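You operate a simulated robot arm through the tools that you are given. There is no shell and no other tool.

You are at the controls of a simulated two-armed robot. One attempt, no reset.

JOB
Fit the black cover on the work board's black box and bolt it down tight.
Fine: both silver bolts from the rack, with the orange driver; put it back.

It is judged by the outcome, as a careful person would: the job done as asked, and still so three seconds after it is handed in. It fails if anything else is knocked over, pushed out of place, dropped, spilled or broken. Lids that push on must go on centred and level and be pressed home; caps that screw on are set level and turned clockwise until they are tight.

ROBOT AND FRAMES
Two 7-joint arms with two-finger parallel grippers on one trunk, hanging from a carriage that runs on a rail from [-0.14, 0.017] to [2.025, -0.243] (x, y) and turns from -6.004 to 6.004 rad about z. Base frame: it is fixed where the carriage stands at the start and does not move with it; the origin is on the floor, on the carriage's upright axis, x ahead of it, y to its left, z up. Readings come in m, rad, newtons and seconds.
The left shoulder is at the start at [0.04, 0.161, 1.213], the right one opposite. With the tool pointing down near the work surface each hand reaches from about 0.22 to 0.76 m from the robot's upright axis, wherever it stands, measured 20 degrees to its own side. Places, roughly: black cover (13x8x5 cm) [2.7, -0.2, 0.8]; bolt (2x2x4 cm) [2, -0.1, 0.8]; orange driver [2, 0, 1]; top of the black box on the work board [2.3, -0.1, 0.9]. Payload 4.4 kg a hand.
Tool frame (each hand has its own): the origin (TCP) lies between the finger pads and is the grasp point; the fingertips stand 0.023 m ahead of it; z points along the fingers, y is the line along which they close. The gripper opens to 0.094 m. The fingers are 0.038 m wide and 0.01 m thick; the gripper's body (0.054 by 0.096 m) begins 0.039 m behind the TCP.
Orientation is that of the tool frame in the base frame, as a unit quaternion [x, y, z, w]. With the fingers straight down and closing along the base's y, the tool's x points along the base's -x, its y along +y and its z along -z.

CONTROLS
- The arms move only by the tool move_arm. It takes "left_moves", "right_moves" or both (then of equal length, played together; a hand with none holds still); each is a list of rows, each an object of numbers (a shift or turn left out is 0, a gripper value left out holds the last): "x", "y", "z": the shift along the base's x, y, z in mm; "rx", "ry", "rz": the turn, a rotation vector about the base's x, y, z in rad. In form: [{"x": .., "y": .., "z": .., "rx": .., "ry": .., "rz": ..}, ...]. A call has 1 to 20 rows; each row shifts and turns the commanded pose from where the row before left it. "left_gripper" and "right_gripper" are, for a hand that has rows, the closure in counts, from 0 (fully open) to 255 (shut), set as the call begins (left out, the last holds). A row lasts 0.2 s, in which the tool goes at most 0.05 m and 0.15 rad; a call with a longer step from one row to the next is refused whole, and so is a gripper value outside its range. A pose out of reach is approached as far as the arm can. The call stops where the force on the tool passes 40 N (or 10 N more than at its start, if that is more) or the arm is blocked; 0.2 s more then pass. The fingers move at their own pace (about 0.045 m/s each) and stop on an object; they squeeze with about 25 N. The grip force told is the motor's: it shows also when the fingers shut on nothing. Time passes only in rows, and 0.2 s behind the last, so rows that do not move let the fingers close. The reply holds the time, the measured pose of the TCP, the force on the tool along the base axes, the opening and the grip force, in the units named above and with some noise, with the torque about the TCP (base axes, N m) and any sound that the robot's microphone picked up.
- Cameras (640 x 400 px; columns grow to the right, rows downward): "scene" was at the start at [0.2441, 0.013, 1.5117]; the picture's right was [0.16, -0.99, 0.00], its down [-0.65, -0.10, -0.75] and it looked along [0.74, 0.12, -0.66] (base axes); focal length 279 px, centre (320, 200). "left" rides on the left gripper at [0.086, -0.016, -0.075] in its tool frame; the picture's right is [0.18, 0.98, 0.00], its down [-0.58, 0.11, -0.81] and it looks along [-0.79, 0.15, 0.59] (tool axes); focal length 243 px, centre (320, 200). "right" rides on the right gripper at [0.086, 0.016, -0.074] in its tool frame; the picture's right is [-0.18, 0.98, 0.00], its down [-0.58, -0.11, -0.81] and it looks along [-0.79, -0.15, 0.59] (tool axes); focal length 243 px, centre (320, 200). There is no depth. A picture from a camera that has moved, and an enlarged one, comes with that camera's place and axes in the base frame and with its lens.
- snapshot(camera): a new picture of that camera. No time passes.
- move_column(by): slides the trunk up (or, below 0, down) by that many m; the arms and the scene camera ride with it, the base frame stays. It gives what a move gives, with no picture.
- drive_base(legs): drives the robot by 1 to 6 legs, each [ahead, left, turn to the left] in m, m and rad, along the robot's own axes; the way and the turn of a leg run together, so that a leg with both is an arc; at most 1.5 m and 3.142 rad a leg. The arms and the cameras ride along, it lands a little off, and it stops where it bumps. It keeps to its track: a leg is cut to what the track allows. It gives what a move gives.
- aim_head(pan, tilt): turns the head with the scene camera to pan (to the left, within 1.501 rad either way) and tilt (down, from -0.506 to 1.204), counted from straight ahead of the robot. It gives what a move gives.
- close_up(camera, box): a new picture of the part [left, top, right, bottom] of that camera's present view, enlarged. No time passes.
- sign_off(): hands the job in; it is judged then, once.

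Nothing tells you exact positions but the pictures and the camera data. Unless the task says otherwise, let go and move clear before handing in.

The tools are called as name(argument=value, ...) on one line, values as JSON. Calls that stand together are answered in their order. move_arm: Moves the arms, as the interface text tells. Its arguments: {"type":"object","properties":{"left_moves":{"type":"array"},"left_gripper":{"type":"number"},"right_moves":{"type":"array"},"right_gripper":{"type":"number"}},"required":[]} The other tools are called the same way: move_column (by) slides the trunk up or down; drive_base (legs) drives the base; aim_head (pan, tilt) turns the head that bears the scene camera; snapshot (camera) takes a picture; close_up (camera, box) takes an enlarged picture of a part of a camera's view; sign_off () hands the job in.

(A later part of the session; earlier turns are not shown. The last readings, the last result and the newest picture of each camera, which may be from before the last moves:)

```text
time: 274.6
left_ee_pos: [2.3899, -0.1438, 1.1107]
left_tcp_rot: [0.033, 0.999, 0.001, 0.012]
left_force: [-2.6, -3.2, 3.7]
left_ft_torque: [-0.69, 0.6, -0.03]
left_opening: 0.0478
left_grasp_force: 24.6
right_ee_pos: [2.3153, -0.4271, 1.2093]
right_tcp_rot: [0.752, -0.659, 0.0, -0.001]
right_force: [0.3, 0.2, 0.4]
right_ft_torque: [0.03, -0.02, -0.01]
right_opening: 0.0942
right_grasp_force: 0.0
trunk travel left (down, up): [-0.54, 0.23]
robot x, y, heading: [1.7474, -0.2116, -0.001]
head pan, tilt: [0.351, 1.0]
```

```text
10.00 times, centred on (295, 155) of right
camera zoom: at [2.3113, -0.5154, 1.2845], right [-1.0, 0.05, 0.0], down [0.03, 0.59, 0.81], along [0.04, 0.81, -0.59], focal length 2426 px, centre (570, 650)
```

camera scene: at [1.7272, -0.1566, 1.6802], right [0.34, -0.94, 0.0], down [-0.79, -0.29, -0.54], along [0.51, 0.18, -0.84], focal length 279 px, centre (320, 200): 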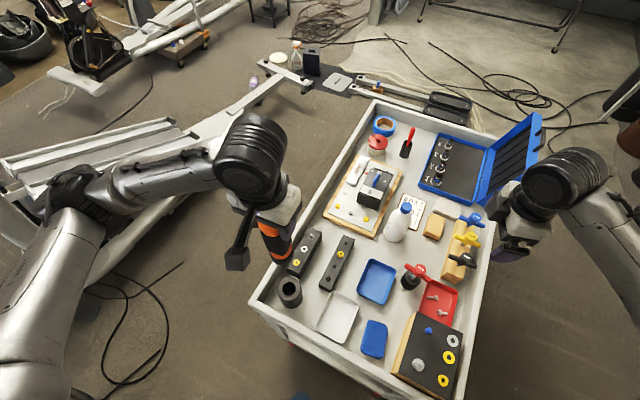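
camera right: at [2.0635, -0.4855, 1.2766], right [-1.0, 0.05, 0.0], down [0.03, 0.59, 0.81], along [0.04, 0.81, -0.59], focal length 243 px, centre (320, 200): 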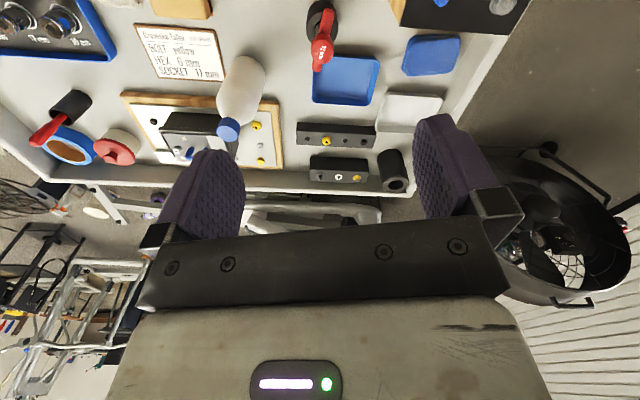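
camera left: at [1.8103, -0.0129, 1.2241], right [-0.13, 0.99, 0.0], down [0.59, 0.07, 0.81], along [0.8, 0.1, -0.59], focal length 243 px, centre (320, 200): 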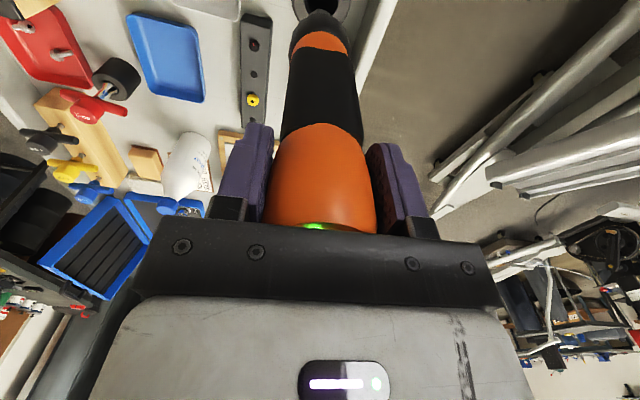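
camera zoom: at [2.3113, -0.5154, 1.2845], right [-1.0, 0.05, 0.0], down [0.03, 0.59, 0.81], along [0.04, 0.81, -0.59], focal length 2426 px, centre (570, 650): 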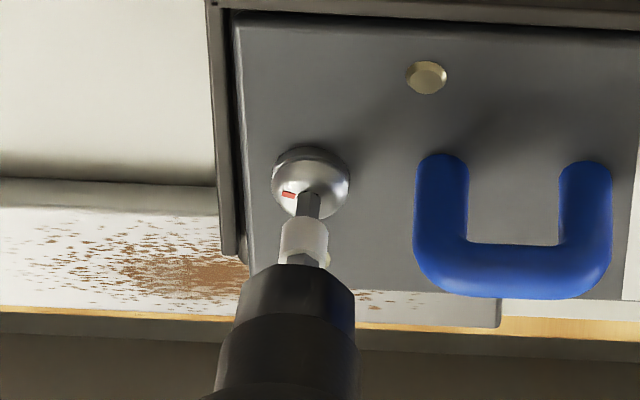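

move_arm(left_moves=[{"z": -2}, {"z": -2}, {"z": -2}, {}, {}])

close_up(camera="right", box=[275, 135, 315, 175])

move_arm(left_moves=[{"z": -2}, {"z": -2}, {"z": -2}, {}, {}])

close_up(camera="right", box=[275, 135, 315, 175])

```text
time: 275.8
left_ee_pos: [2.391, -0.1428, 1.1047]
left_tcp_rot: [0.032, 0.999, 0.001, 0.012]
left_force: [-3.1, -1.3, 15.1]
left_ft_torque: [-0.37, 0.65, -0.01]
left_opening: 0.0476
left_grasp_force: 24.7
right_ee_pos: [2.3175, -0.4258, 1.2099]
right_tcp_rot: [0.752, -0.659, 0.0, -0.001]
right_force: [0.3, -0.1, 0.3]
right_ft_torque: [0.01, 0.03, -0.01]
right_opening: 0.0938
right_grasp_force: 0.0
trunk travel left (down, up): [-0.54, 0.23]
robot x, y, heading: [1.7481, -0.2112, -0.003]
head pan, tilt: [0.351, 1.0]
```

```text
10.00 times, centred on (295, 155) of right
camera zoom: at [2.3121, -0.5151, 1.285], right [-1.0, 0.05, 0.0], down [0.03, 0.59, 0.81], along [0.04, 0.81, -0.59], focal length 2426 px, centre (570, 650)
```

zoom: 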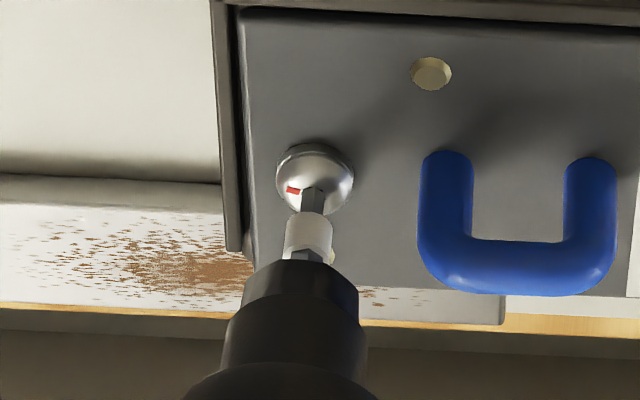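

```text
time: 276.6
left_ee_pos: [2.3921, -0.1441, 1.1058]
left_tcp_rot: [0.034, 0.999, -0.001, 0.016]
left_force: [-1.4, 2.2, 17.7]
left_ft_torque: [0.34, 0.41, 0.04]
left_opening: 0.0478
left_grasp_force: 25.3
right_ee_pos: [2.3175, -0.4252, 1.2101]
right_tcp_rot: [0.752, -0.659, 0.001, -0.002]
right_force: [0.5, 0.1, -0.6]
right_ft_torque: [0.0, 0.01, -0.01]
right_opening: 0.094
right_grasp_force: 0.0
trunk travel left (down, up): [-0.54, 0.23]
robot x, y, heading: [1.7488, -0.2082, 0.001]
head pan, tilt: [0.351, 1.0]
stopped in row 3 (left hand): the force on the tool passed its limit at 42 N (the readings are from after the stop); the commanded pose is now the measured one
```

```text
10.00 times, centred on (295, 155) of right
camera zoom: at [2.3121, -0.5143, 1.2845], right [-1.0, 0.05, 0.0], down [0.03, 0.59, 0.81], along [0.04, 0.81, -0.59], focal length 2426 px, centre (570, 650)
```

zoom: 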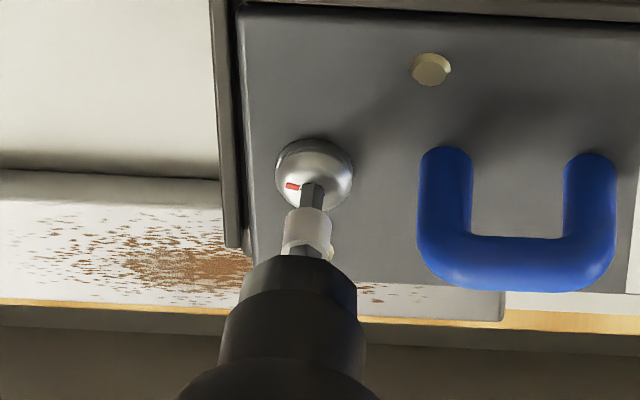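

Bolt 1 does not move even under a 40 N push, no clicks. Now a gentle clockwise wrist turn to test its torque.

move_arm(left_moves=[{"rz": -0.1}, {"rz": -0.1}, {}])

close_up(camera="right", box=[275, 135, 315, 175])

move_arm(left_moves=[{"rz": -0.1}, {"rz": -0.1}, {}])

close_up(camera="right", box=[275, 135, 315, 175])

```text
time: 277.4
left_ee_pos: [2.3926, -0.1437, 1.1046]
left_tcp_rot: [0.133, 0.991, -0.002, 0.015]
left_force: [-5.1, 1.0, 31.0]
left_ft_torque: [0.04, 1.23, -0.03]
left_opening: 0.0476
left_grasp_force: 24.8
right_ee_pos: [2.3172, -0.4258, 1.2107]
right_tcp_rot: [0.752, -0.659, 0.0, -0.002]
right_force: [0.2, 1.0, 0.1]
right_ft_torque: [-0.02, 0.03, 0.03]
right_opening: 0.0941
right_grasp_force: 0.1
trunk travel left (down, up): [-0.54, 0.23]
robot x, y, heading: [1.7464, -0.2075, -0.003]
head pan, tilt: [0.351, 1.0]
```

```text
10.00 times, centred on (295, 155) of right
camera zoom: at [2.3127, -0.5146, 1.2854], right [-1.0, 0.05, 0.0], down [0.03, 0.59, 0.81], along [0.04, 0.81, -0.59], focal length 2426 px, centre (570, 650)
```

zoom: 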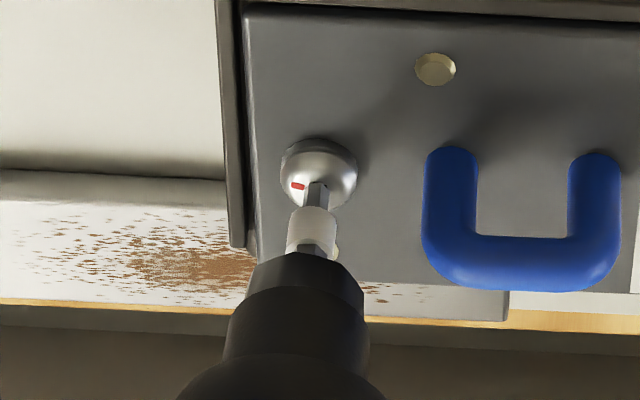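

```text
time: 278.1
left_ee_pos: [2.3936, -0.1442, 1.1049]
left_tcp_rot: [0.232, 0.973, -0.004, 0.014]
left_force: [-6.0, -2.6, 35.0]
left_ft_torque: [-0.53, 1.37, 0.01]
left_opening: 0.0479
left_grasp_force: 25.0
right_ee_pos: [2.3178, -0.4261, 1.2107]
right_tcp_rot: [0.753, -0.658, 0.001, -0.001]
right_force: [-0.2, 1.0, -0.1]
right_ft_torque: [0.02, -0.02, -0.01]
right_opening: 0.094
right_grasp_force: 0.1
trunk travel left (down, up): [-0.54, 0.23]
robot x, y, heading: [1.7454, -0.2108, -0.004]
head pan, tilt: [0.351, 1.0]
```

```text
10.00 times, centred on (295, 155) of right
camera zoom: at [2.3129, -0.5151, 1.2855], right [-1.0, 0.05, 0.0], down [0.03, 0.59, 0.81], along [0.05, 0.81, -0.59], focal length 2426 px, centre (570, 650)
```

zoom: 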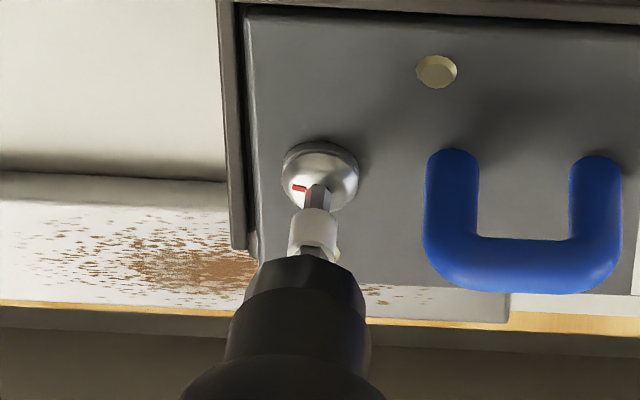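

The wrist turn transmits no torque, so the driver's own motor did the driving. I'll park the driver, inspect its LED, and then decide. Lifting off and going back to the stand.

move_arm(left_moves=[{"z": 5}, {"z": 20}, {"z": 40, "rz": 0.1}, {"z": 40, "rz": 0.1}, {"z": 40, "rz": 0.1}, {"z": 20, "rz": 0.1}, {"x": -40, "y": 18.5}, {"x": -40, "y": 18.5}, {"x": -40, "y": 18.5}, {"x": -40, "y": 18.5}, {"x": -40, "y": 18.5}, {"x": -44, "y": 19.5}, {}])

close_up(camera="right", box=[270, 130, 340, 190])

drive_base(legs=[[-0.247, 0.03, 0]])

move_arm(right_moves=[{"x": -15, "y": 8, "z": 40}, {"x": -15, "y": 8, "z": 40}, {"x": -15, "y": 8, "z": 40}, {"z": 40}, {"z": 30}, {}], left_moves=[{"z": -20}, {"z": -20}, {"z": -20}, {}, {}, {}])

close_up(camera="right", box=[350, 90, 420, 170])

close_up(camera="scene", box=[255, 240, 335, 320])

```text
time: 280.9
left_ee_pos: [2.1475, -0.0339, 1.2658]
left_tcp_rot: [0.033, 0.999, -0.001, 0.013]
left_force: [-0.5, -0.5, -4.5]
left_ft_torque: [0.0, 0.01, 0.04]
left_opening: 0.0476
left_grasp_force: 25.5
right_ee_pos: [2.3162, -0.4261, 1.2105]
right_tcp_rot: [0.752, -0.659, 0.001, -0.001]
right_force: [-0.2, 0.3, -0.3]
right_ft_torque: [-0.01, 0.01, -0.01]
right_opening: 0.0941
right_grasp_force: 0.0
trunk travel left (down, up): [-0.54, 0.23]
robot x, y, heading: [1.7447, -0.2098, -0.004]
head pan, tilt: [0.351, 1.0]
```

```text
6.67 times, centred on (305, 160) of right
camera zoom: at [2.3114, -0.5151, 1.2845], right [-1.0, 0.05, 0.0], down [0.03, 0.59, 0.81], along [0.04, 0.81, -0.59], focal length 1618 px, centre (420, 467)
```

zoom: 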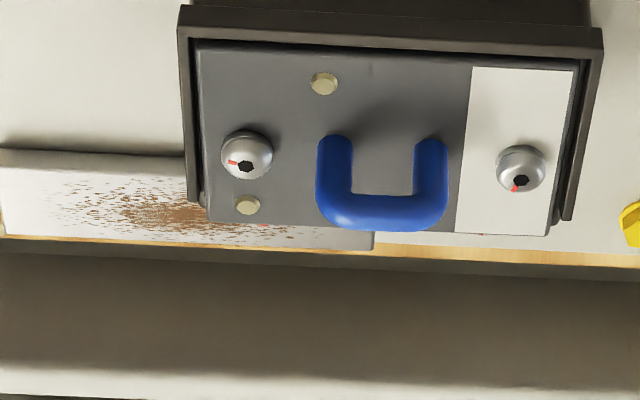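

```text
time: 282.8
left_ee_pos: [1.9032, -0.0065, 1.267]
left_tcp_rot: [0.034, 0.999, 0.0, 0.014]
left_force: [-0.2, 0.7, -5.3]
left_ft_torque: [0.0, 0.03, 0.0]
left_opening: 0.0477
left_grasp_force: 24.9
right_ee_pos: [2.0694, -0.3988, 1.2093]
right_tcp_rot: [0.751, -0.66, 0.0, 0.0]
right_force: [0.2, -0.9, 0.6]
right_ft_torque: [0.0, -0.02, -0.02]
right_opening: 0.0938
right_grasp_force: 0.0
trunk travel left (down, up): [-0.54, 0.23]
robot x, y, heading: [1.503, -0.1805, -0.005]
head pan, tilt: [0.351, 1.0]
```

```text
time: 284.2
left_ee_pos: [1.9028, -0.0067, 1.2048]
left_tcp_rot: [0.034, 0.999, -0.001, 0.013]
left_force: [0.6, -0.4, -5.1]
left_ft_torque: [-0.04, 0.02, -0.01]
left_opening: 0.0476
left_grasp_force: 25.5
right_ee_pos: [2.0264, -0.3752, 1.3995]
right_tcp_rot: [0.751, -0.66, 0.001, -0.001]
right_force: [0.8, 0.3, -0.1]
right_ft_torque: [0.02, 0.0, -0.01]
right_opening: 0.0942
right_grasp_force: 0.0
trunk travel left (down, up): [-0.54, 0.23]
robot x, y, heading: [1.5027, -0.1791, -0.001]
head pan, tilt: [0.351, 1.0]
```

```text
5.00 times, centred on (385, 130) of right
camera zoom: at [2.021, -0.4632, 1.475], right [-1.0, 0.06, 0.0], down [0.03, 0.59, 0.81], along [0.05, 0.81, -0.59], focal length 1213 px, centre (-5, 550)
```

zoom: 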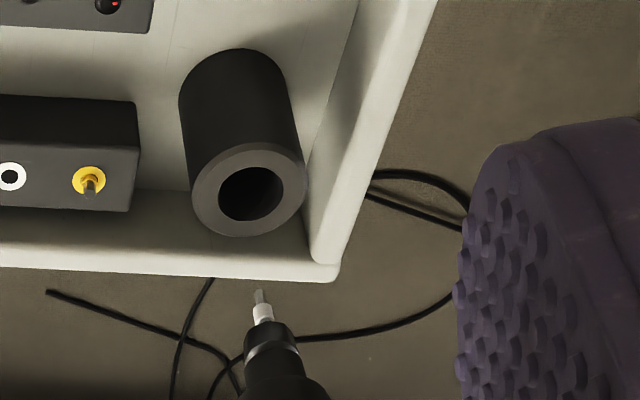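

```text
5.00 times, centred on (295, 280) of scene
camera zoom: at [1.7302, -0.1577, 1.6803], right [0.34, -0.94, 0.0], down [-0.79, -0.29, -0.54], along [0.51, 0.18, -0.84], focal length 1397 px, centre (445, -200)
```

zoom: 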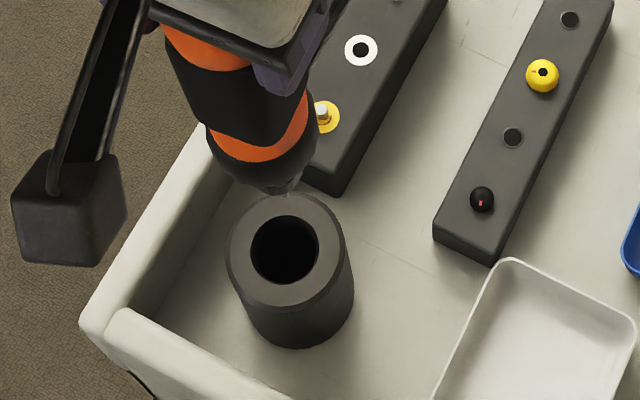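

close_up(camera="scene", box=[270, 260, 310, 300])

close_up(camera="right", box=[360, 110, 410, 170])

```text
10.00 times, centred on (290, 280) of scene
camera zoom: at [1.7302, -0.1577, 1.6803], right [0.34, -0.94, 0.0], down [-0.79, -0.29, -0.54], along [0.51, 0.18, -0.84], focal length 2794 px, centre (620, -600)
```

zoom: 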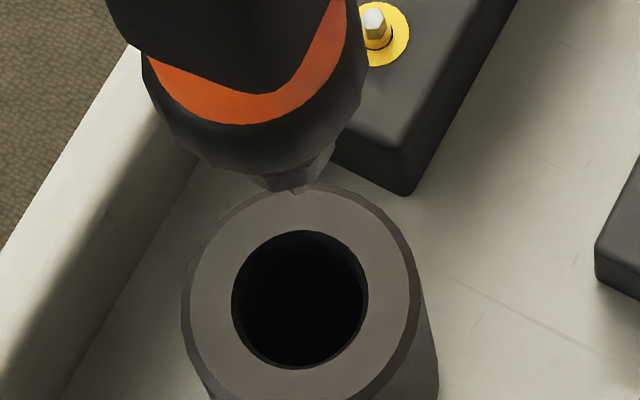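

```text
6.67 times, centred on (385, 140) of right
camera zoom: at [2.021, -0.4632, 1.475], right [-1.0, 0.06, 0.0], down [0.03, 0.59, 0.81], along [0.05, 0.81, -0.59], focal length 1618 px, centre (-113, 600)
```

zoom: 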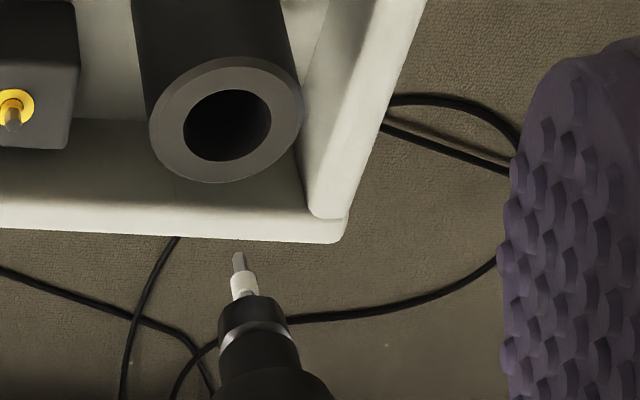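

move_arm(left_moves=[{"x": -6, "y": 5.5}, {"z": -20}, {"z": -20}, {}])

close_up(camera="scene", box=[270, 260, 310, 300])

close_up(camera="right", box=[360, 110, 410, 170])

```text
time: 285.2
left_ee_pos: [1.8965, -0.0009, 1.1656]
left_tcp_rot: [0.034, 0.999, -0.001, 0.013]
left_force: [0.0, 0.3, -4.7]
left_ft_torque: [0.03, 0.01, 0.03]
left_opening: 0.0474
left_grasp_force: 24.8
right_ee_pos: [2.0265, -0.3748, 1.4004]
right_tcp_rot: [0.752, -0.66, 0.001, -0.001]
right_force: [-0.1, -0.8, -0.5]
right_ft_torque: [0.01, 0.01, 0.01]
right_opening: 0.094
right_grasp_force: 0.1
trunk travel left (down, up): [-0.54, 0.23]
robot x, y, heading: [1.5042, -0.1787, -0.002]
head pan, tilt: [0.351, 1.0]
```

```text
10.00 times, centred on (290, 280) of scene
camera zoom: at [1.7303, -0.1577, 1.6803], right [0.34, -0.94, 0.0], down [-0.79, -0.29, -0.54], along [0.51, 0.18, -0.84], focal length 2794 px, centre (620, -600)
```

zoom: 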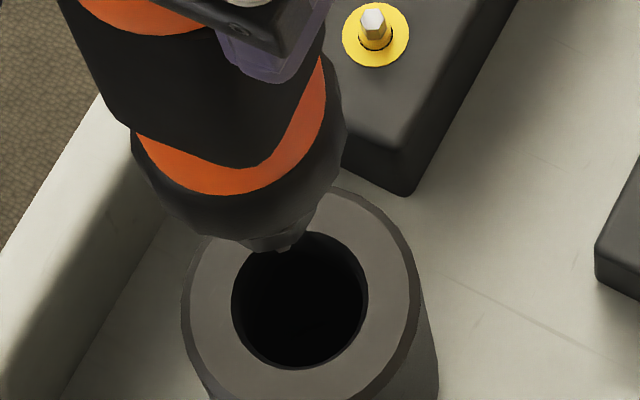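

```text
6.67 times, centred on (385, 140) of right
camera zoom: at [2.0211, -0.4632, 1.4748], right [-1.0, 0.06, 0.0], down [0.03, 0.59, 0.81], along [0.05, 0.81, -0.59], focal length 1618 px, centre (-113, 600)
```

zoom: 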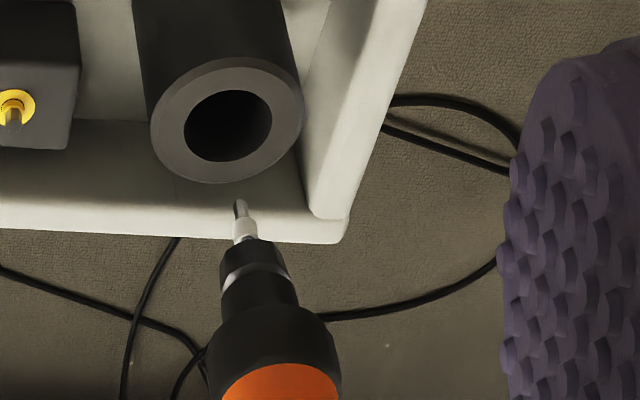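

Aligned again; lowering into the stand.

move_arm(left_moves=[{"x": -0.5, "y": 0.3, "z": -20}, {"z": -20}, {"z": -20}, {"z": -15}, {}])

move_arm(left_moves=[{"z": -6}, {"z": -6}, {"z": -6}, {}])

move_arm(left_moves=[{"z": -6}, {"z": -6}, {"z": -5}, {}])

```text
time: 286.4
left_ee_pos: [1.8979, -0.0009, 1.0912]
left_tcp_rot: [0.034, 0.999, 0.0, 0.012]
left_force: [0.0, -0.4, -4.6]
left_ft_torque: [0.0, 0.01, 0.02]
left_opening: 0.0476
left_grasp_force: 25.2
right_ee_pos: [2.026, -0.3748, 1.3997]
right_tcp_rot: [0.751, -0.66, 0.001, -0.001]
right_force: [-0.9, -0.4, -0.5]
right_ft_torque: [-0.01, -0.02, 0.0]
right_opening: 0.0939
right_grasp_force: 0.1
trunk travel left (down, up): [-0.54, 0.23]
robot x, y, heading: [1.5047, -0.1816, -0.005]
head pan, tilt: [0.351, 1.0]
```

```text
time: 287.4
left_ee_pos: [1.8975, -0.0013, 1.0744]
left_tcp_rot: [0.034, 0.999, -0.001, 0.013]
left_force: [0.0, -1.0, -5.5]
left_ft_torque: [0.01, -0.01, 0.04]
left_opening: 0.0479
left_grasp_force: 24.9
right_ee_pos: [2.0261, -0.3745, 1.3997]
right_tcp_rot: [0.752, -0.66, 0.001, -0.001]
right_force: [-0.8, -0.4, -0.7]
right_ft_torque: [-0.01, 0.02, -0.01]
right_opening: 0.0939
right_grasp_force: 0.0
trunk travel left (down, up): [-0.54, 0.23]
robot x, y, heading: [1.5045, -0.1794, -0.008]
head pan, tilt: [0.351, 1.0]
```

```text
time: 288.4
left_ee_pos: [1.8991, -0.0027, 1.0606]
left_tcp_rot: [0.035, 0.999, -0.001, 0.015]
left_force: [-7.7, 0.1, 35.4]
left_ft_torque: [-0.25, 0.9, -0.01]
left_opening: 0.0476
left_grasp_force: 24.7
right_ee_pos: [2.0263, -0.3732, 1.3999]
right_tcp_rot: [0.751, -0.661, 0.001, -0.001]
right_force: [-0.9, 0.2, 0.0]
right_ft_torque: [-0.02, 0.03, -0.02]
right_opening: 0.0938
right_grasp_force: 0.0
trunk travel left (down, up): [-0.54, 0.23]
robot x, y, heading: [1.5008, -0.1781, -0.004]
head pan, tilt: [0.351, 1.0]
```

move_arm(left_moves=[{"z": 6}, {"z": 6}, {}])

close_up(camera="right", box=[365, 115, 405, 155])

close_up(camera="scene", box=[265, 255, 315, 305])

snapshot(camera="left")

```text
time: 289.2
left_ee_pos: [1.8978, -0.0012, 1.0676]
left_tcp_rot: [0.034, 0.999, 0.0, 0.012]
left_force: [0.6, 1.0, -5.5]
left_ft_torque: [0.04, 0.01, -0.01]
left_opening: 0.0476
left_grasp_force: 24.8
right_ee_pos: [2.0271, -0.3745, 1.4003]
right_tcp_rot: [0.751, -0.66, 0.0, -0.001]
right_force: [0.0, -0.1, -0.5]
right_ft_torque: [0.01, -0.01, 0.02]
right_opening: 0.0942
right_grasp_force: 0.0
trunk travel left (down, up): [-0.54, 0.23]
robot x, y, heading: [1.5034, -0.1832, -0.001]
head pan, tilt: [0.351, 1.0]
```

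```text
10.00 times, centred on (385, 135) of right
camera zoom: at [2.021, -0.4632, 1.4746], right [-1.0, 0.06, 0.0], down [0.03, 0.59, 0.81], along [0.05, 0.81, -0.59], focal length 2426 px, centre (-330, 850)
```

zoom: 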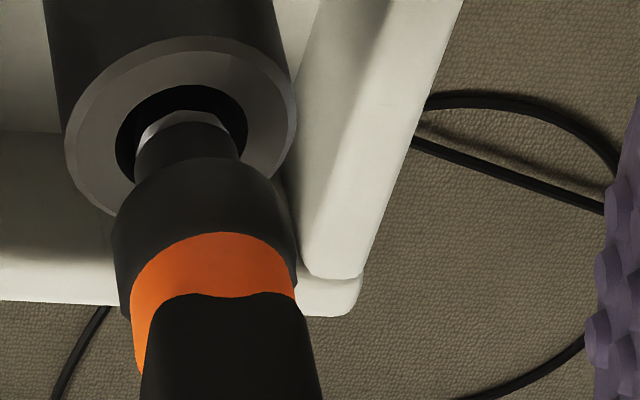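

```text
8.00 times, centred on (290, 280) of scene
camera zoom: at [1.7302, -0.1577, 1.6802], right [0.34, -0.94, 0.0], down [-0.79, -0.29, -0.54], along [0.51, 0.18, -0.84], focal length 2235 px, centre (560, -440)
```

zoom: 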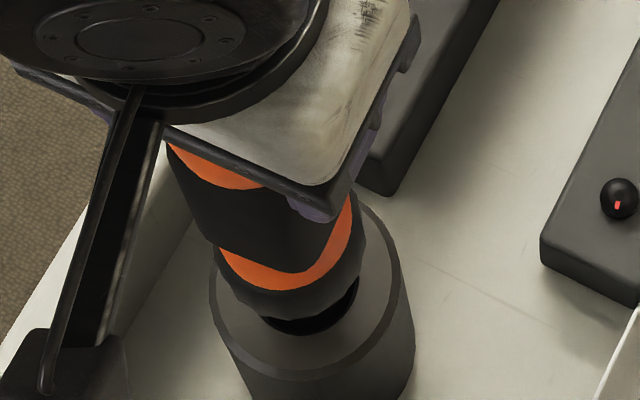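

```text
taken
camera left: at [1.8071, -0.0113, 1.1404], right [-0.12, 0.99, 0.0], down [0.57, 0.07, 0.82], along [0.82, 0.09, -0.57], focal length 243 px, centre (320, 200)
```

left: 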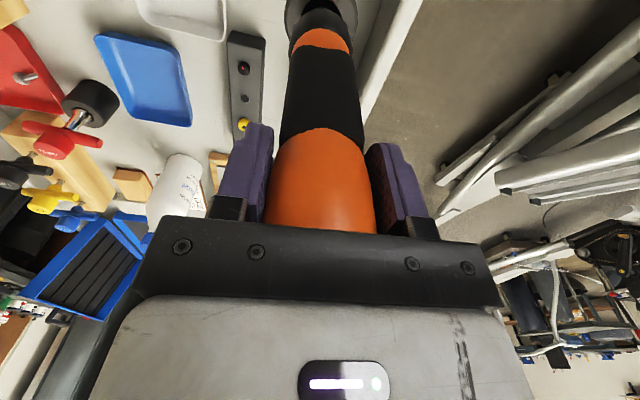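

The neck sits ~2 mm toward -x in the bore; compared with the successful pass I shift +1.8 mm x, -1 mm y and retry.

move_arm(left_moves=[{"x": 1.8, "y": -0.8}, {"z": -4}, {"z": -3}, {}])

move_arm(left_moves=[{"z": -3}, {"z": -3}, {}])

```text
time: 290.2
left_ee_pos: [1.8989, -0.0025, 1.0618]
left_tcp_rot: [0.034, 0.999, 0.0, 0.013]
left_force: [-0.9, -0.8, -3.7]
left_ft_torque: [0.0, -0.04, 0.0]
left_opening: 0.0476
left_grasp_force: 24.6
right_ee_pos: [2.0266, -0.3745, 1.4003]
right_tcp_rot: [0.752, -0.659, 0.001, -0.001]
right_force: [-0.5, 0.6, 0.2]
right_ft_torque: [0.01, 0.02, -0.03]
right_opening: 0.0939
right_grasp_force: 0.0
trunk travel left (down, up): [-0.54, 0.23]
robot x, y, heading: [1.5022, -0.18, -0.005]
head pan, tilt: [0.351, 1.0]
```

```text
time: 290.8
left_ee_pos: [1.9003, -0.0037, 1.0604]
left_tcp_rot: [0.035, 0.999, -0.002, 0.016]
left_force: [-5.5, 2.2, 16.2]
left_ft_torque: [0.37, 0.66, 0.03]
left_opening: 0.0478
left_grasp_force: 25.2
right_ee_pos: [2.0263, -0.3736, 1.3995]
right_tcp_rot: [0.751, -0.66, 0.001, -0.001]
right_force: [-0.7, -1.0, 0.2]
right_ft_torque: [-0.02, 0.0, 0.0]
right_opening: 0.0941
right_grasp_force: 0.2
trunk travel left (down, up): [-0.54, 0.23]
robot x, y, heading: [1.5028, -0.1813, -0.005]
head pan, tilt: [0.351, 1.0]
stopped in row 3 (left hand): the force on the tool passed its limit at 44 N (the readings are from after the stop); the commanded pose is now the measured one
```

move_arm(left_moves=[{"z": 10}, {"rx": 0.0064, "ry": 0.0083}, {}, {}])

close_up(camera="left", box=[280, 0, 360, 60])

close_up(camera="right", box=[365, 115, 405, 155])

```text
time: 291.8
left_ee_pos: [1.9002, -0.0026, 1.0691]
left_tcp_rot: [0.034, 0.999, 0.001, 0.011]
left_force: [0.6, 0.5, -4.8]
left_ft_torque: [0.0, -0.01, -0.03]
left_opening: 0.0477
left_grasp_force: 24.9
right_ee_pos: [2.0266, -0.3753, 1.4009]
right_tcp_rot: [0.751, -0.66, 0.0, 0.0]
right_force: [0.2, 0.5, 0.0]
right_ft_torque: [0.04, -0.03, -0.03]
right_opening: 0.0939
right_grasp_force: 0.1
trunk travel left (down, up): [-0.54, 0.23]
robot x, y, heading: [1.504, -0.1815, -0.008]
head pan, tilt: [0.351, 1.0]
```

```text
6.67 times, centred on (320, 30) of left
camera zoom: at [1.8101, -0.0125, 1.1408], right [-0.11, 0.99, 0.0], down [0.57, 0.07, 0.82], along [0.81, 0.09, -0.57], focal length 1618 px, centre (320, 1333)
```

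zoom: 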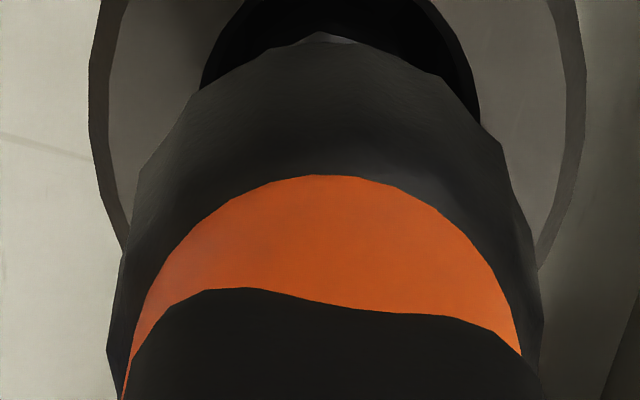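

```text
10.00 times, centred on (385, 135) of right
camera zoom: at [2.0209, -0.4631, 1.4748], right [-1.0, 0.06, 0.0], down [0.03, 0.59, 0.81], along [0.05, 0.81, -0.59], focal length 2426 px, centre (-330, 850)
```

zoom: 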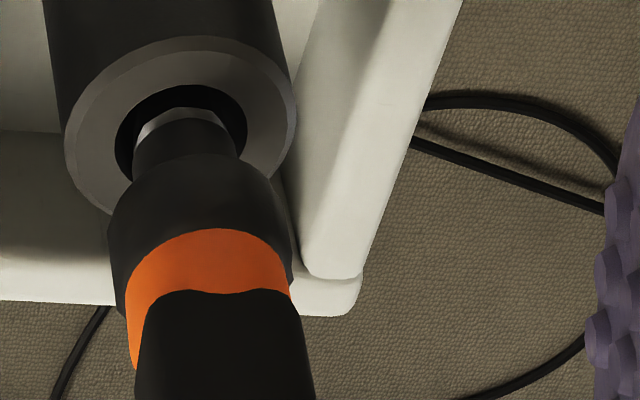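

The wrist camera shows the bore ~2.5 mm to +y of the driver axis. Shift and retry.

move_arm(left_moves=[{"x": 0.5, "y": 2.3}, {}])

close_up(camera="left", box=[280, 0, 360, 60])

move_arm(left_moves=[{"z": -4}, {"z": -4}, {}])

move_arm(left_moves=[{"z": -3}, {}])

```text
time: 292.4
left_ee_pos: [1.8994, -0.0009, 1.0682]
left_tcp_rot: [0.035, 0.999, 0.0, 0.012]
left_force: [-0.4, -0.1, -5.3]
left_ft_torque: [-0.01, 0.0, -0.02]
left_opening: 0.0476
left_grasp_force: 25.6
right_ee_pos: [2.0258, -0.3735, 1.3988]
right_tcp_rot: [0.751, -0.66, 0.001, -0.001]
right_force: [-0.3, -0.1, -0.5]
right_ft_torque: [-0.01, 0.0, 0.0]
right_opening: 0.0942
right_grasp_force: 0.1
trunk travel left (down, up): [-0.54, 0.23]
robot x, y, heading: [1.504, -0.1802, -0.003]
head pan, tilt: [0.351, 1.0]
```

```text
6.67 times, centred on (320, 30) of left
camera zoom: at [1.8102, -0.0102, 1.1411], right [-0.11, 0.99, 0.0], down [0.57, 0.07, 0.82], along [0.81, 0.09, -0.57], focal length 1618 px, centre (320, 1333)
```

zoom: 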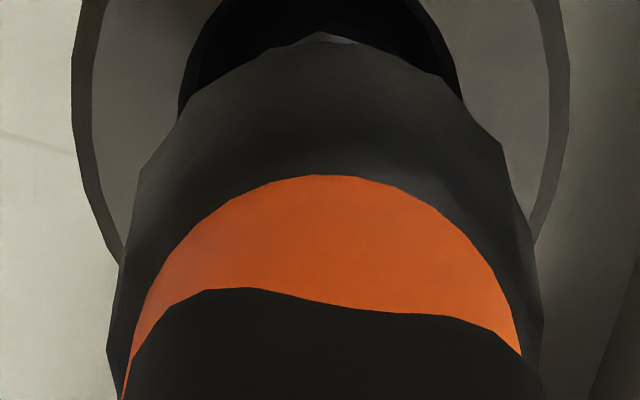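

```text
time: 293.2
left_ee_pos: [1.9013, -0.0004, 1.0609]
left_tcp_rot: [0.036, 0.999, 0.001, 0.011]
left_force: [0.1, -0.7, -4.5]
left_ft_torque: [0.01, -0.01, -0.01]
left_opening: 0.0476
left_grasp_force: 25.0
right_ee_pos: [2.0269, -0.3745, 1.4003]
right_tcp_rot: [0.752, -0.66, 0.001, -0.001]
right_force: [-0.4, -0.1, -0.9]
right_ft_torque: [-0.01, -0.01, 0.0]
right_opening: 0.094
right_grasp_force: 0.0
trunk travel left (down, up): [-0.54, 0.23]
robot x, y, heading: [1.5038, -0.182, -0.007]
head pan, tilt: [0.351, 1.0]
```

```text
time: 293.8
left_ee_pos: [1.9001, 0.0001, 1.0572]
left_tcp_rot: [0.035, 0.999, 0.001, 0.012]
left_force: [0.8, 0.9, -4.9]
left_ft_torque: [-0.01, 0.01, -0.02]
left_opening: 0.0478
left_grasp_force: 25.4
right_ee_pos: [2.0264, -0.3743, 1.4003]
right_tcp_rot: [0.752, -0.66, 0.001, -0.001]
right_force: [0.8, -0.3, 0.0]
right_ft_torque: [0.0, 0.02, 0.01]
right_opening: 0.0939
right_grasp_force: 0.1
trunk travel left (down, up): [-0.54, 0.23]
robot x, y, heading: [1.5025, -0.1791, -0.008]
head pan, tilt: [0.351, 1.0]
```

Through the narrow part now. Continue down until it rests.

move_arm(left_moves=[{"z": -5}, {"z": -5}, {"z": -4}, {}])

move_arm(left_moves=[{"z": -4}, {"z": -3}, {}])

move_arm(left_moves=[{"z": -2}, {"z": -2}, {}])

```text
time: 294.8
left_ee_pos: [1.9, -0.001, 1.0432]
left_tcp_rot: [0.034, 0.999, 0.001, 0.012]
left_force: [0.5, 0.1, -4.8]
left_ft_torque: [-0.02, -0.01, -0.01]
left_opening: 0.0474
left_grasp_force: 24.9
right_ee_pos: [2.0268, -0.374, 1.4003]
right_tcp_rot: [0.751, -0.66, 0.001, -0.001]
right_force: [-0.3, -0.2, 0.0]
right_ft_torque: [0.0, 0.02, 0.0]
right_opening: 0.0943
right_grasp_force: 0.0
trunk travel left (down, up): [-0.54, 0.23]
robot x, y, heading: [1.5024, -0.1791, -0.007]
head pan, tilt: [0.351, 1.0]
```

```text
time: 295.6
left_ee_pos: [1.9002, -0.0005, 1.0354]
left_tcp_rot: [0.035, 0.999, -0.001, 0.012]
left_force: [-0.3, 0.7, -4.6]
left_ft_torque: [0.0, 0.02, -0.03]
left_opening: 0.0478
left_grasp_force: 25.6
right_ee_pos: [2.0251, -0.3735, 1.3998]
right_tcp_rot: [0.751, -0.66, 0.001, 0.0]
right_force: [-0.4, 0.3, 0.0]
right_ft_torque: [-0.02, -0.03, -0.01]
right_opening: 0.094
right_grasp_force: 0.1
trunk travel left (down, up): [-0.54, 0.23]
robot x, y, heading: [1.5015, -0.1774, -0.002]
head pan, tilt: [0.351, 1.0]
```

```text
time: 296.4
left_ee_pos: [1.9012, -0.0005, 1.0324]
left_tcp_rot: [0.035, 0.999, 0.0, 0.012]
left_force: [0.2, 0.2, -4.4]
left_ft_torque: [0.03, 0.04, -0.03]
left_opening: 0.0478
left_grasp_force: 25.1
right_ee_pos: [2.0277, -0.3743, 1.4005]
right_tcp_rot: [0.751, -0.66, 0.0, 0.0]
right_force: [0.7, -0.2, 0.2]
right_ft_torque: [-0.03, 0.03, -0.02]
right_opening: 0.0943
right_grasp_force: 0.0
trunk travel left (down, up): [-0.54, 0.23]
robot x, y, heading: [1.5021, -0.18, -0.003]
head pan, tilt: [0.351, 1.0]
```

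move_arm(left_moves=[{"z": -2}, {}])

move_arm(left_moves=[{"z": -2}, {}])

close_up(camera="right", box=[360, 110, 410, 170])

```text
time: 297.0
left_ee_pos: [1.9009, -0.0005, 1.03]
left_tcp_rot: [0.036, 0.999, 0.0, 0.012]
left_force: [-3.4, -0.4, 8.8]
left_ft_torque: [-0.06, 0.3, -0.06]
left_opening: 0.0477
left_grasp_force: 25.1
right_ee_pos: [2.0251, -0.3747, 1.3996]
right_tcp_rot: [0.751, -0.66, 0.001, -0.001]
right_force: [0.3, 0.4, -0.2]
right_ft_torque: [-0.02, -0.01, 0.0]
right_opening: 0.0941
right_grasp_force: 0.0
trunk travel left (down, up): [-0.54, 0.23]
robot x, y, heading: [1.5044, -0.1814, 0.001]
head pan, tilt: [0.351, 1.0]
```

```text
time: 297.7
left_ee_pos: [1.9014, 0.0004, 1.0297]
left_tcp_rot: [0.036, 0.999, -0.002, 0.014]
left_force: [-5.9, 0.8, 15.5]
left_ft_torque: [0.25, 0.35, 0.02]
left_opening: 0.0477
left_grasp_force: 24.9
right_ee_pos: [2.0247, -0.3739, 1.4004]
right_tcp_rot: [0.751, -0.66, 0.001, 0.0]
right_force: [0.4, 0.8, 0.3]
right_ft_torque: [0.0, 0.0, 0.0]
right_opening: 0.0938
right_grasp_force: 0.1
trunk travel left (down, up): [-0.54, 0.23]
robot x, y, heading: [1.5015, -0.179, -0.008]
head pan, tilt: [0.351, 1.0]
stopped in row 2 (left hand): the force on the tool passed its limit at 42 N (the readings are from after the stop); the commanded pose is now the measured one
```

```text
6.67 times, centred on (385, 140) of right
camera zoom: at [2.0208, -0.4623, 1.4743], right [-1.0, 0.06, 0.0], down [0.03, 0.59, 0.81], along [0.05, 0.81, -0.59], focal length 1618 px, centre (-113, 600)
```

zoom: 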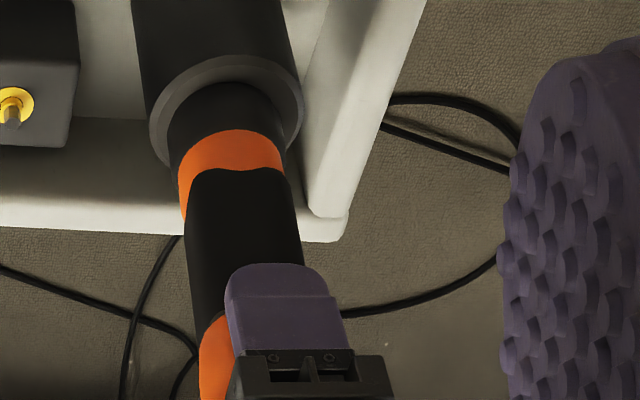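

The driver rests fully in the stand (TCP 1.030, as expected). Release and check its LED.

move_arm(left_moves=[{"z": 1}, {}, {}, {}, {}], left_gripper=0)

move_arm(left_moves=[{"z": 20}, {"z": 30}, {"z": 40}, {"z": 40}, {}])

snapshot(camera="left")

close_up(camera="left", box=[270, 0, 370, 120])

close_up(camera="scene", box=[250, 240, 330, 320])

```text
time: 298.9
left_ee_pos: [1.9009, -0.0008, 1.031]
left_tcp_rot: [0.036, 0.999, -0.001, 0.013]
left_force: [-0.6, -1.6, 3.3]
left_ft_torque: [0.0, -0.02, -0.02]
left_opening: 0.094
left_grasp_force: 0.0
right_ee_pos: [2.0252, -0.3745, 1.3997]
right_tcp_rot: [0.751, -0.661, 0.002, -0.001]
right_force: [-1.1, -0.6, -0.2]
right_ft_torque: [-0.01, -0.02, 0.02]
right_opening: 0.094
right_grasp_force: 0.0
trunk travel left (down, up): [-0.54, 0.23]
robot x, y, heading: [1.5014, -0.1809, -0.004]
head pan, tilt: [0.351, 1.0]
```

```text
time: 300.1
left_ee_pos: [1.8998, 0.0016, 1.1612]
left_tcp_rot: [0.036, 0.999, -0.002, 0.013]
left_force: [1.6, -0.4, -0.2]
left_ft_torque: [0.02, 0.01, 0.01]
left_opening: 0.0941
left_grasp_force: 0.1
right_ee_pos: [2.0266, -0.3742, 1.3997]
right_tcp_rot: [0.751, -0.66, 0.001, -0.001]
right_force: [-0.2, -0.8, 0.1]
right_ft_torque: [0.0, -0.02, -0.02]
right_opening: 0.0941
right_grasp_force: 0.2
trunk travel left (down, up): [-0.54, 0.23]
robot x, y, heading: [1.5055, -0.1791, -0.006]
head pan, tilt: [0.351, 1.0]
```

```text
taken
camera left: at [1.811, -0.0084, 1.2345], right [-0.11, 0.99, -0.01], down [0.57, 0.07, 0.82], along [0.82, 0.09, -0.57], focal length 243 px, centre (320, 200)
```

left: 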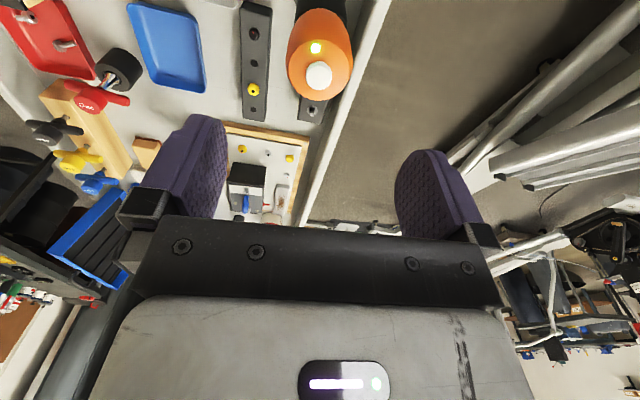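

```text
3.33 times, centred on (320, 60) of left
camera zoom: at [1.811, -0.0084, 1.2345], right [-0.11, 0.99, -0.01], down [0.57, 0.07, 0.82], along [0.82, 0.09, -0.57], focal length 809 px, centre (320, 667)
```

zoom: 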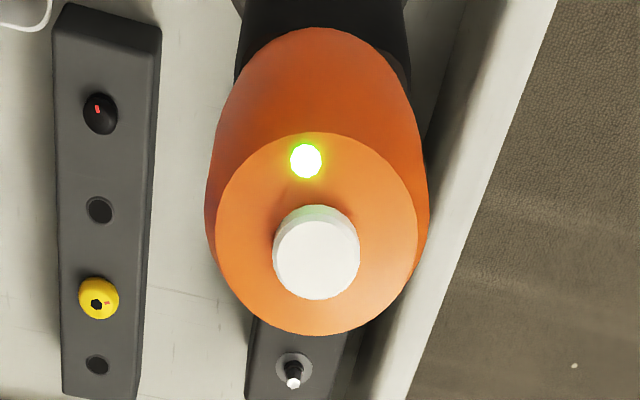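

```text
5.00 times, centred on (290, 280) of scene
camera zoom: at [1.73, -0.1576, 1.6803], right [0.34, -0.94, 0.0], down [-0.79, -0.29, -0.54], along [0.51, 0.18, -0.84], focal length 1397 px, centre (470, -200)
```

zoom: 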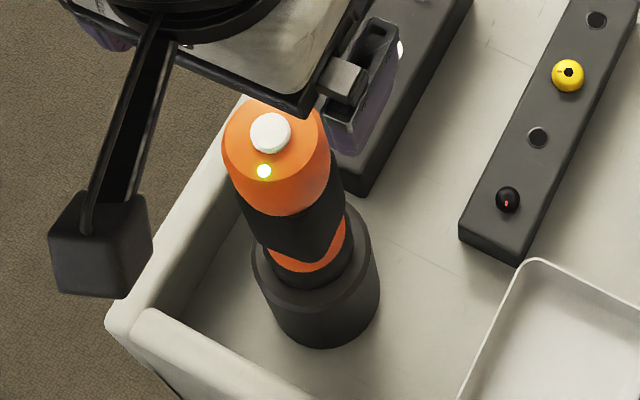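

The driver stands correctly and its LED is lit. To learn what the clicks were, I test its top button gently with the closed fingertips.

move_arm(left_moves=[{"rx": 0.003, "ry": 0.026, "x": -2, "y": -1.5}, {}, {}, {}, {}, {}, {}], left_gripper=255)

close_up(camera="left", box=[240, 0, 400, 240])

close_up(camera="scene", box=[250, 240, 330, 320])

```text
time: 301.7
left_ee_pos: [1.8993, -0.0009, 1.1603]
left_tcp_rot: [0.036, 0.999, 0.0, 0.0]
left_force: [0.2, 0.1, 0.1]
left_ft_torque: [-0.02, 0.0, -0.02]
left_opening: 0.0
left_grasp_force: 24.7
right_ee_pos: [2.0263, -0.3743, 1.4008]
right_tcp_rot: [0.752, -0.66, 0.001, -0.001]
right_force: [-0.4, -0.6, -0.6]
right_ft_torque: [0.02, -0.03, -0.01]
right_opening: 0.0938
right_grasp_force: 0.0
trunk travel left (down, up): [-0.54, 0.23]
robot x, y, heading: [1.5041, -0.1835, -0.004]
head pan, tilt: [0.351, 1.0]
```

```text
1.67 times, centred on (320, 120) of left
camera zoom: at [1.811, -0.011, 1.2363], right [-0.11, 0.99, 0.0], down [0.59, 0.07, 0.81], along [0.8, 0.09, -0.59], focal length 404 px, centre (320, 333)
```

zoom: 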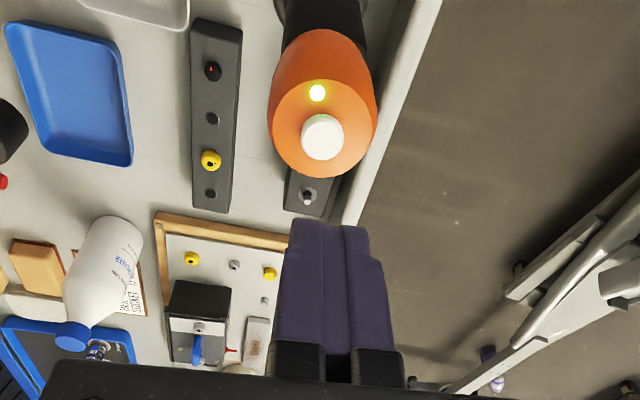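

```text
5.00 times, centred on (290, 280) of scene
camera zoom: at [1.7301, -0.1576, 1.6804], right [0.34, -0.94, 0.0], down [-0.79, -0.29, -0.54], along [0.51, 0.18, -0.84], focal length 1397 px, centre (470, -200)
```

zoom: 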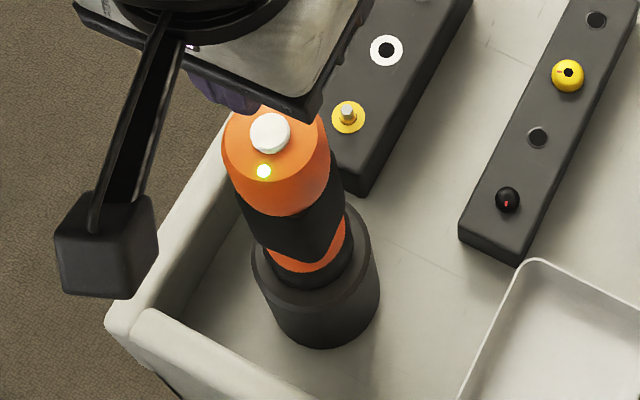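

move_arm(left_moves=[{"z": -35}, {"z": -25}, {}])

move_arm(left_moves=[{"z": -3}, {"z": -2}, {"z": -2}, {"z": -1}, {}])

move_arm(left_moves=[{"z": -1}, {"z": -1}, {"z": -1}, {}, {}])

close_up(camera="left", box=[240, 60, 400, 240])

```text
time: 302.5
left_ee_pos: [1.8965, -0.0029, 1.1022]
left_tcp_rot: [0.036, 0.999, 0.0, 0.0]
left_force: [0.4, 0.2, 0.3]
left_ft_torque: [0.02, -0.02, -0.03]
left_opening: 0.0
left_grasp_force: 25.1
right_ee_pos: [2.0266, -0.3742, 1.4001]
right_tcp_rot: [0.751, -0.66, 0.001, -0.002]
right_force: [0.4, 0.5, -0.6]
right_ft_torque: [0.01, 0.02, -0.03]
right_opening: 0.0937
right_grasp_force: 0.1
trunk travel left (down, up): [-0.54, 0.23]
robot x, y, heading: [1.5021, -0.1816, 0.0]
head pan, tilt: [0.351, 1.0]
```

```text
time: 303.7
left_ee_pos: [1.8982, -0.0032, 1.0938]
left_tcp_rot: [0.035, 0.999, 0.0, -0.001]
left_force: [-0.1, 0.9, 2.6]
left_ft_torque: [-0.03, 0.01, -0.01]
left_opening: 0.0
left_grasp_force: 24.8
right_ee_pos: [2.0267, -0.3739, 1.4005]
right_tcp_rot: [0.751, -0.66, 0.001, -0.002]
right_force: [-0.2, -0.3, 0.2]
right_ft_torque: [0.0, -0.02, 0.0]
right_opening: 0.0938
right_grasp_force: 0.1
trunk travel left (down, up): [-0.54, 0.23]
robot x, y, heading: [1.5023, -0.1762, -0.004]
head pan, tilt: [0.351, 1.0]
heard: click
```

```text
time: 304.9
left_ee_pos: [1.9007, -0.0024, 1.0912]
left_tcp_rot: [0.037, 0.999, -0.001, 0.0]
left_force: [-6.6, -1.8, 32.2]
left_ft_torque: [-0.05, 0.71, 0.03]
left_opening: 0.0003
left_grasp_force: 25.1
right_ee_pos: [2.0262, -0.3739, 1.4007]
right_tcp_rot: [0.751, -0.66, 0.001, -0.001]
right_force: [0.7, -0.7, -0.4]
right_ft_torque: [0.01, -0.01, -0.04]
right_opening: 0.0941
right_grasp_force: 0.0
trunk travel left (down, up): [-0.54, 0.23]
robot x, y, heading: [1.5035, -0.1825, -0.006]
head pan, tilt: [0.351, 1.0]
```

```text
2.22 times, centred on (320, 150) of left
camera zoom: at [1.8116, -0.0119, 1.1661], right [-0.11, 0.99, 0.0], down [0.59, 0.07, 0.81], along [0.8, 0.09, -0.59], focal length 539 px, centre (320, 311)
```

zoom: 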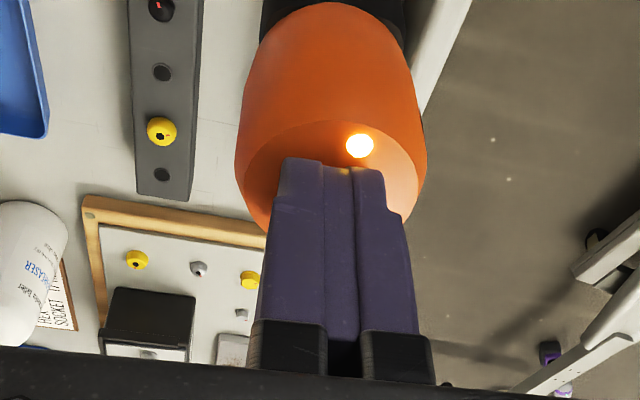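

The button clicked and the LED went amber: it is a mode/direction switch, and green (tightening) was on while I drove both bolts. I press once more to restore green.

move_arm(left_moves=[{"z": 5}, {"z": 8}, {}, {}])

close_up(camera="left", box=[240, 60, 400, 240])

move_arm(left_moves=[{"x": -1, "z": -5}, {"z": -3}, {"z": -2}, {"z": -1}, {}])

close_up(camera="left", box=[240, 60, 400, 240])

```text
time: 305.9
left_ee_pos: [1.8991, -0.0025, 1.1019]
left_tcp_rot: [0.036, 0.999, 0.0, 0.0]
left_force: [-0.7, -0.1, 0.5]
left_ft_torque: [-0.01, -0.03, 0.01]
left_opening: 0.0
left_grasp_force: 25.2
right_ee_pos: [2.0258, -0.3742, 1.3997]
right_tcp_rot: [0.752, -0.66, 0.001, -0.001]
right_force: [-0.6, -0.2, -0.4]
right_ft_torque: [0.01, 0.0, -0.04]
right_opening: 0.094
right_grasp_force: 0.0
trunk travel left (down, up): [-0.54, 0.23]
robot x, y, heading: [1.5028, -0.1785, -0.002]
head pan, tilt: [0.351, 1.0]
```

```text
2.22 times, centred on (320, 150) of left
camera zoom: at [1.8108, -0.0123, 1.1776], right [-0.11, 0.99, 0.0], down [0.59, 0.07, 0.81], along [0.8, 0.09, -0.59], focal length 539 px, centre (320, 311)
```

zoom: 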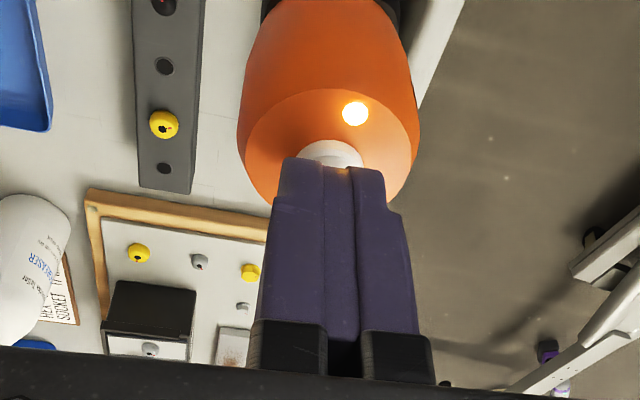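

```text
time: 307.1
left_ee_pos: [1.8983, -0.0028, 1.0917]
left_tcp_rot: [0.036, 0.999, 0.0, 0.0]
left_force: [0.1, -0.8, 1.9]
left_ft_torque: [0.02, 0.04, 0.0]
left_opening: 0.0
left_grasp_force: 25.1
right_ee_pos: [2.0266, -0.374, 1.401]
right_tcp_rot: [0.751, -0.66, 0.001, -0.002]
right_force: [-0.3, 0.1, -0.1]
right_ft_torque: [0.01, -0.02, -0.02]
right_opening: 0.0939
right_grasp_force: 0.0
trunk travel left (down, up): [-0.54, 0.23]
robot x, y, heading: [1.5045, -0.1784, -0.004]
head pan, tilt: [0.351, 1.0]
heard: click
```

```text
2.22 times, centred on (320, 150) of left
camera zoom: at [1.8096, -0.0125, 1.1668], right [-0.11, 0.99, 0.0], down [0.59, 0.07, 0.81], along [0.8, 0.09, -0.59], focal length 539 px, centre (320, 311)
```

zoom: 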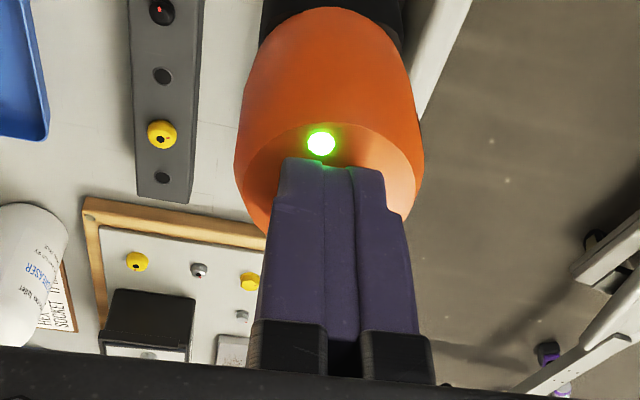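

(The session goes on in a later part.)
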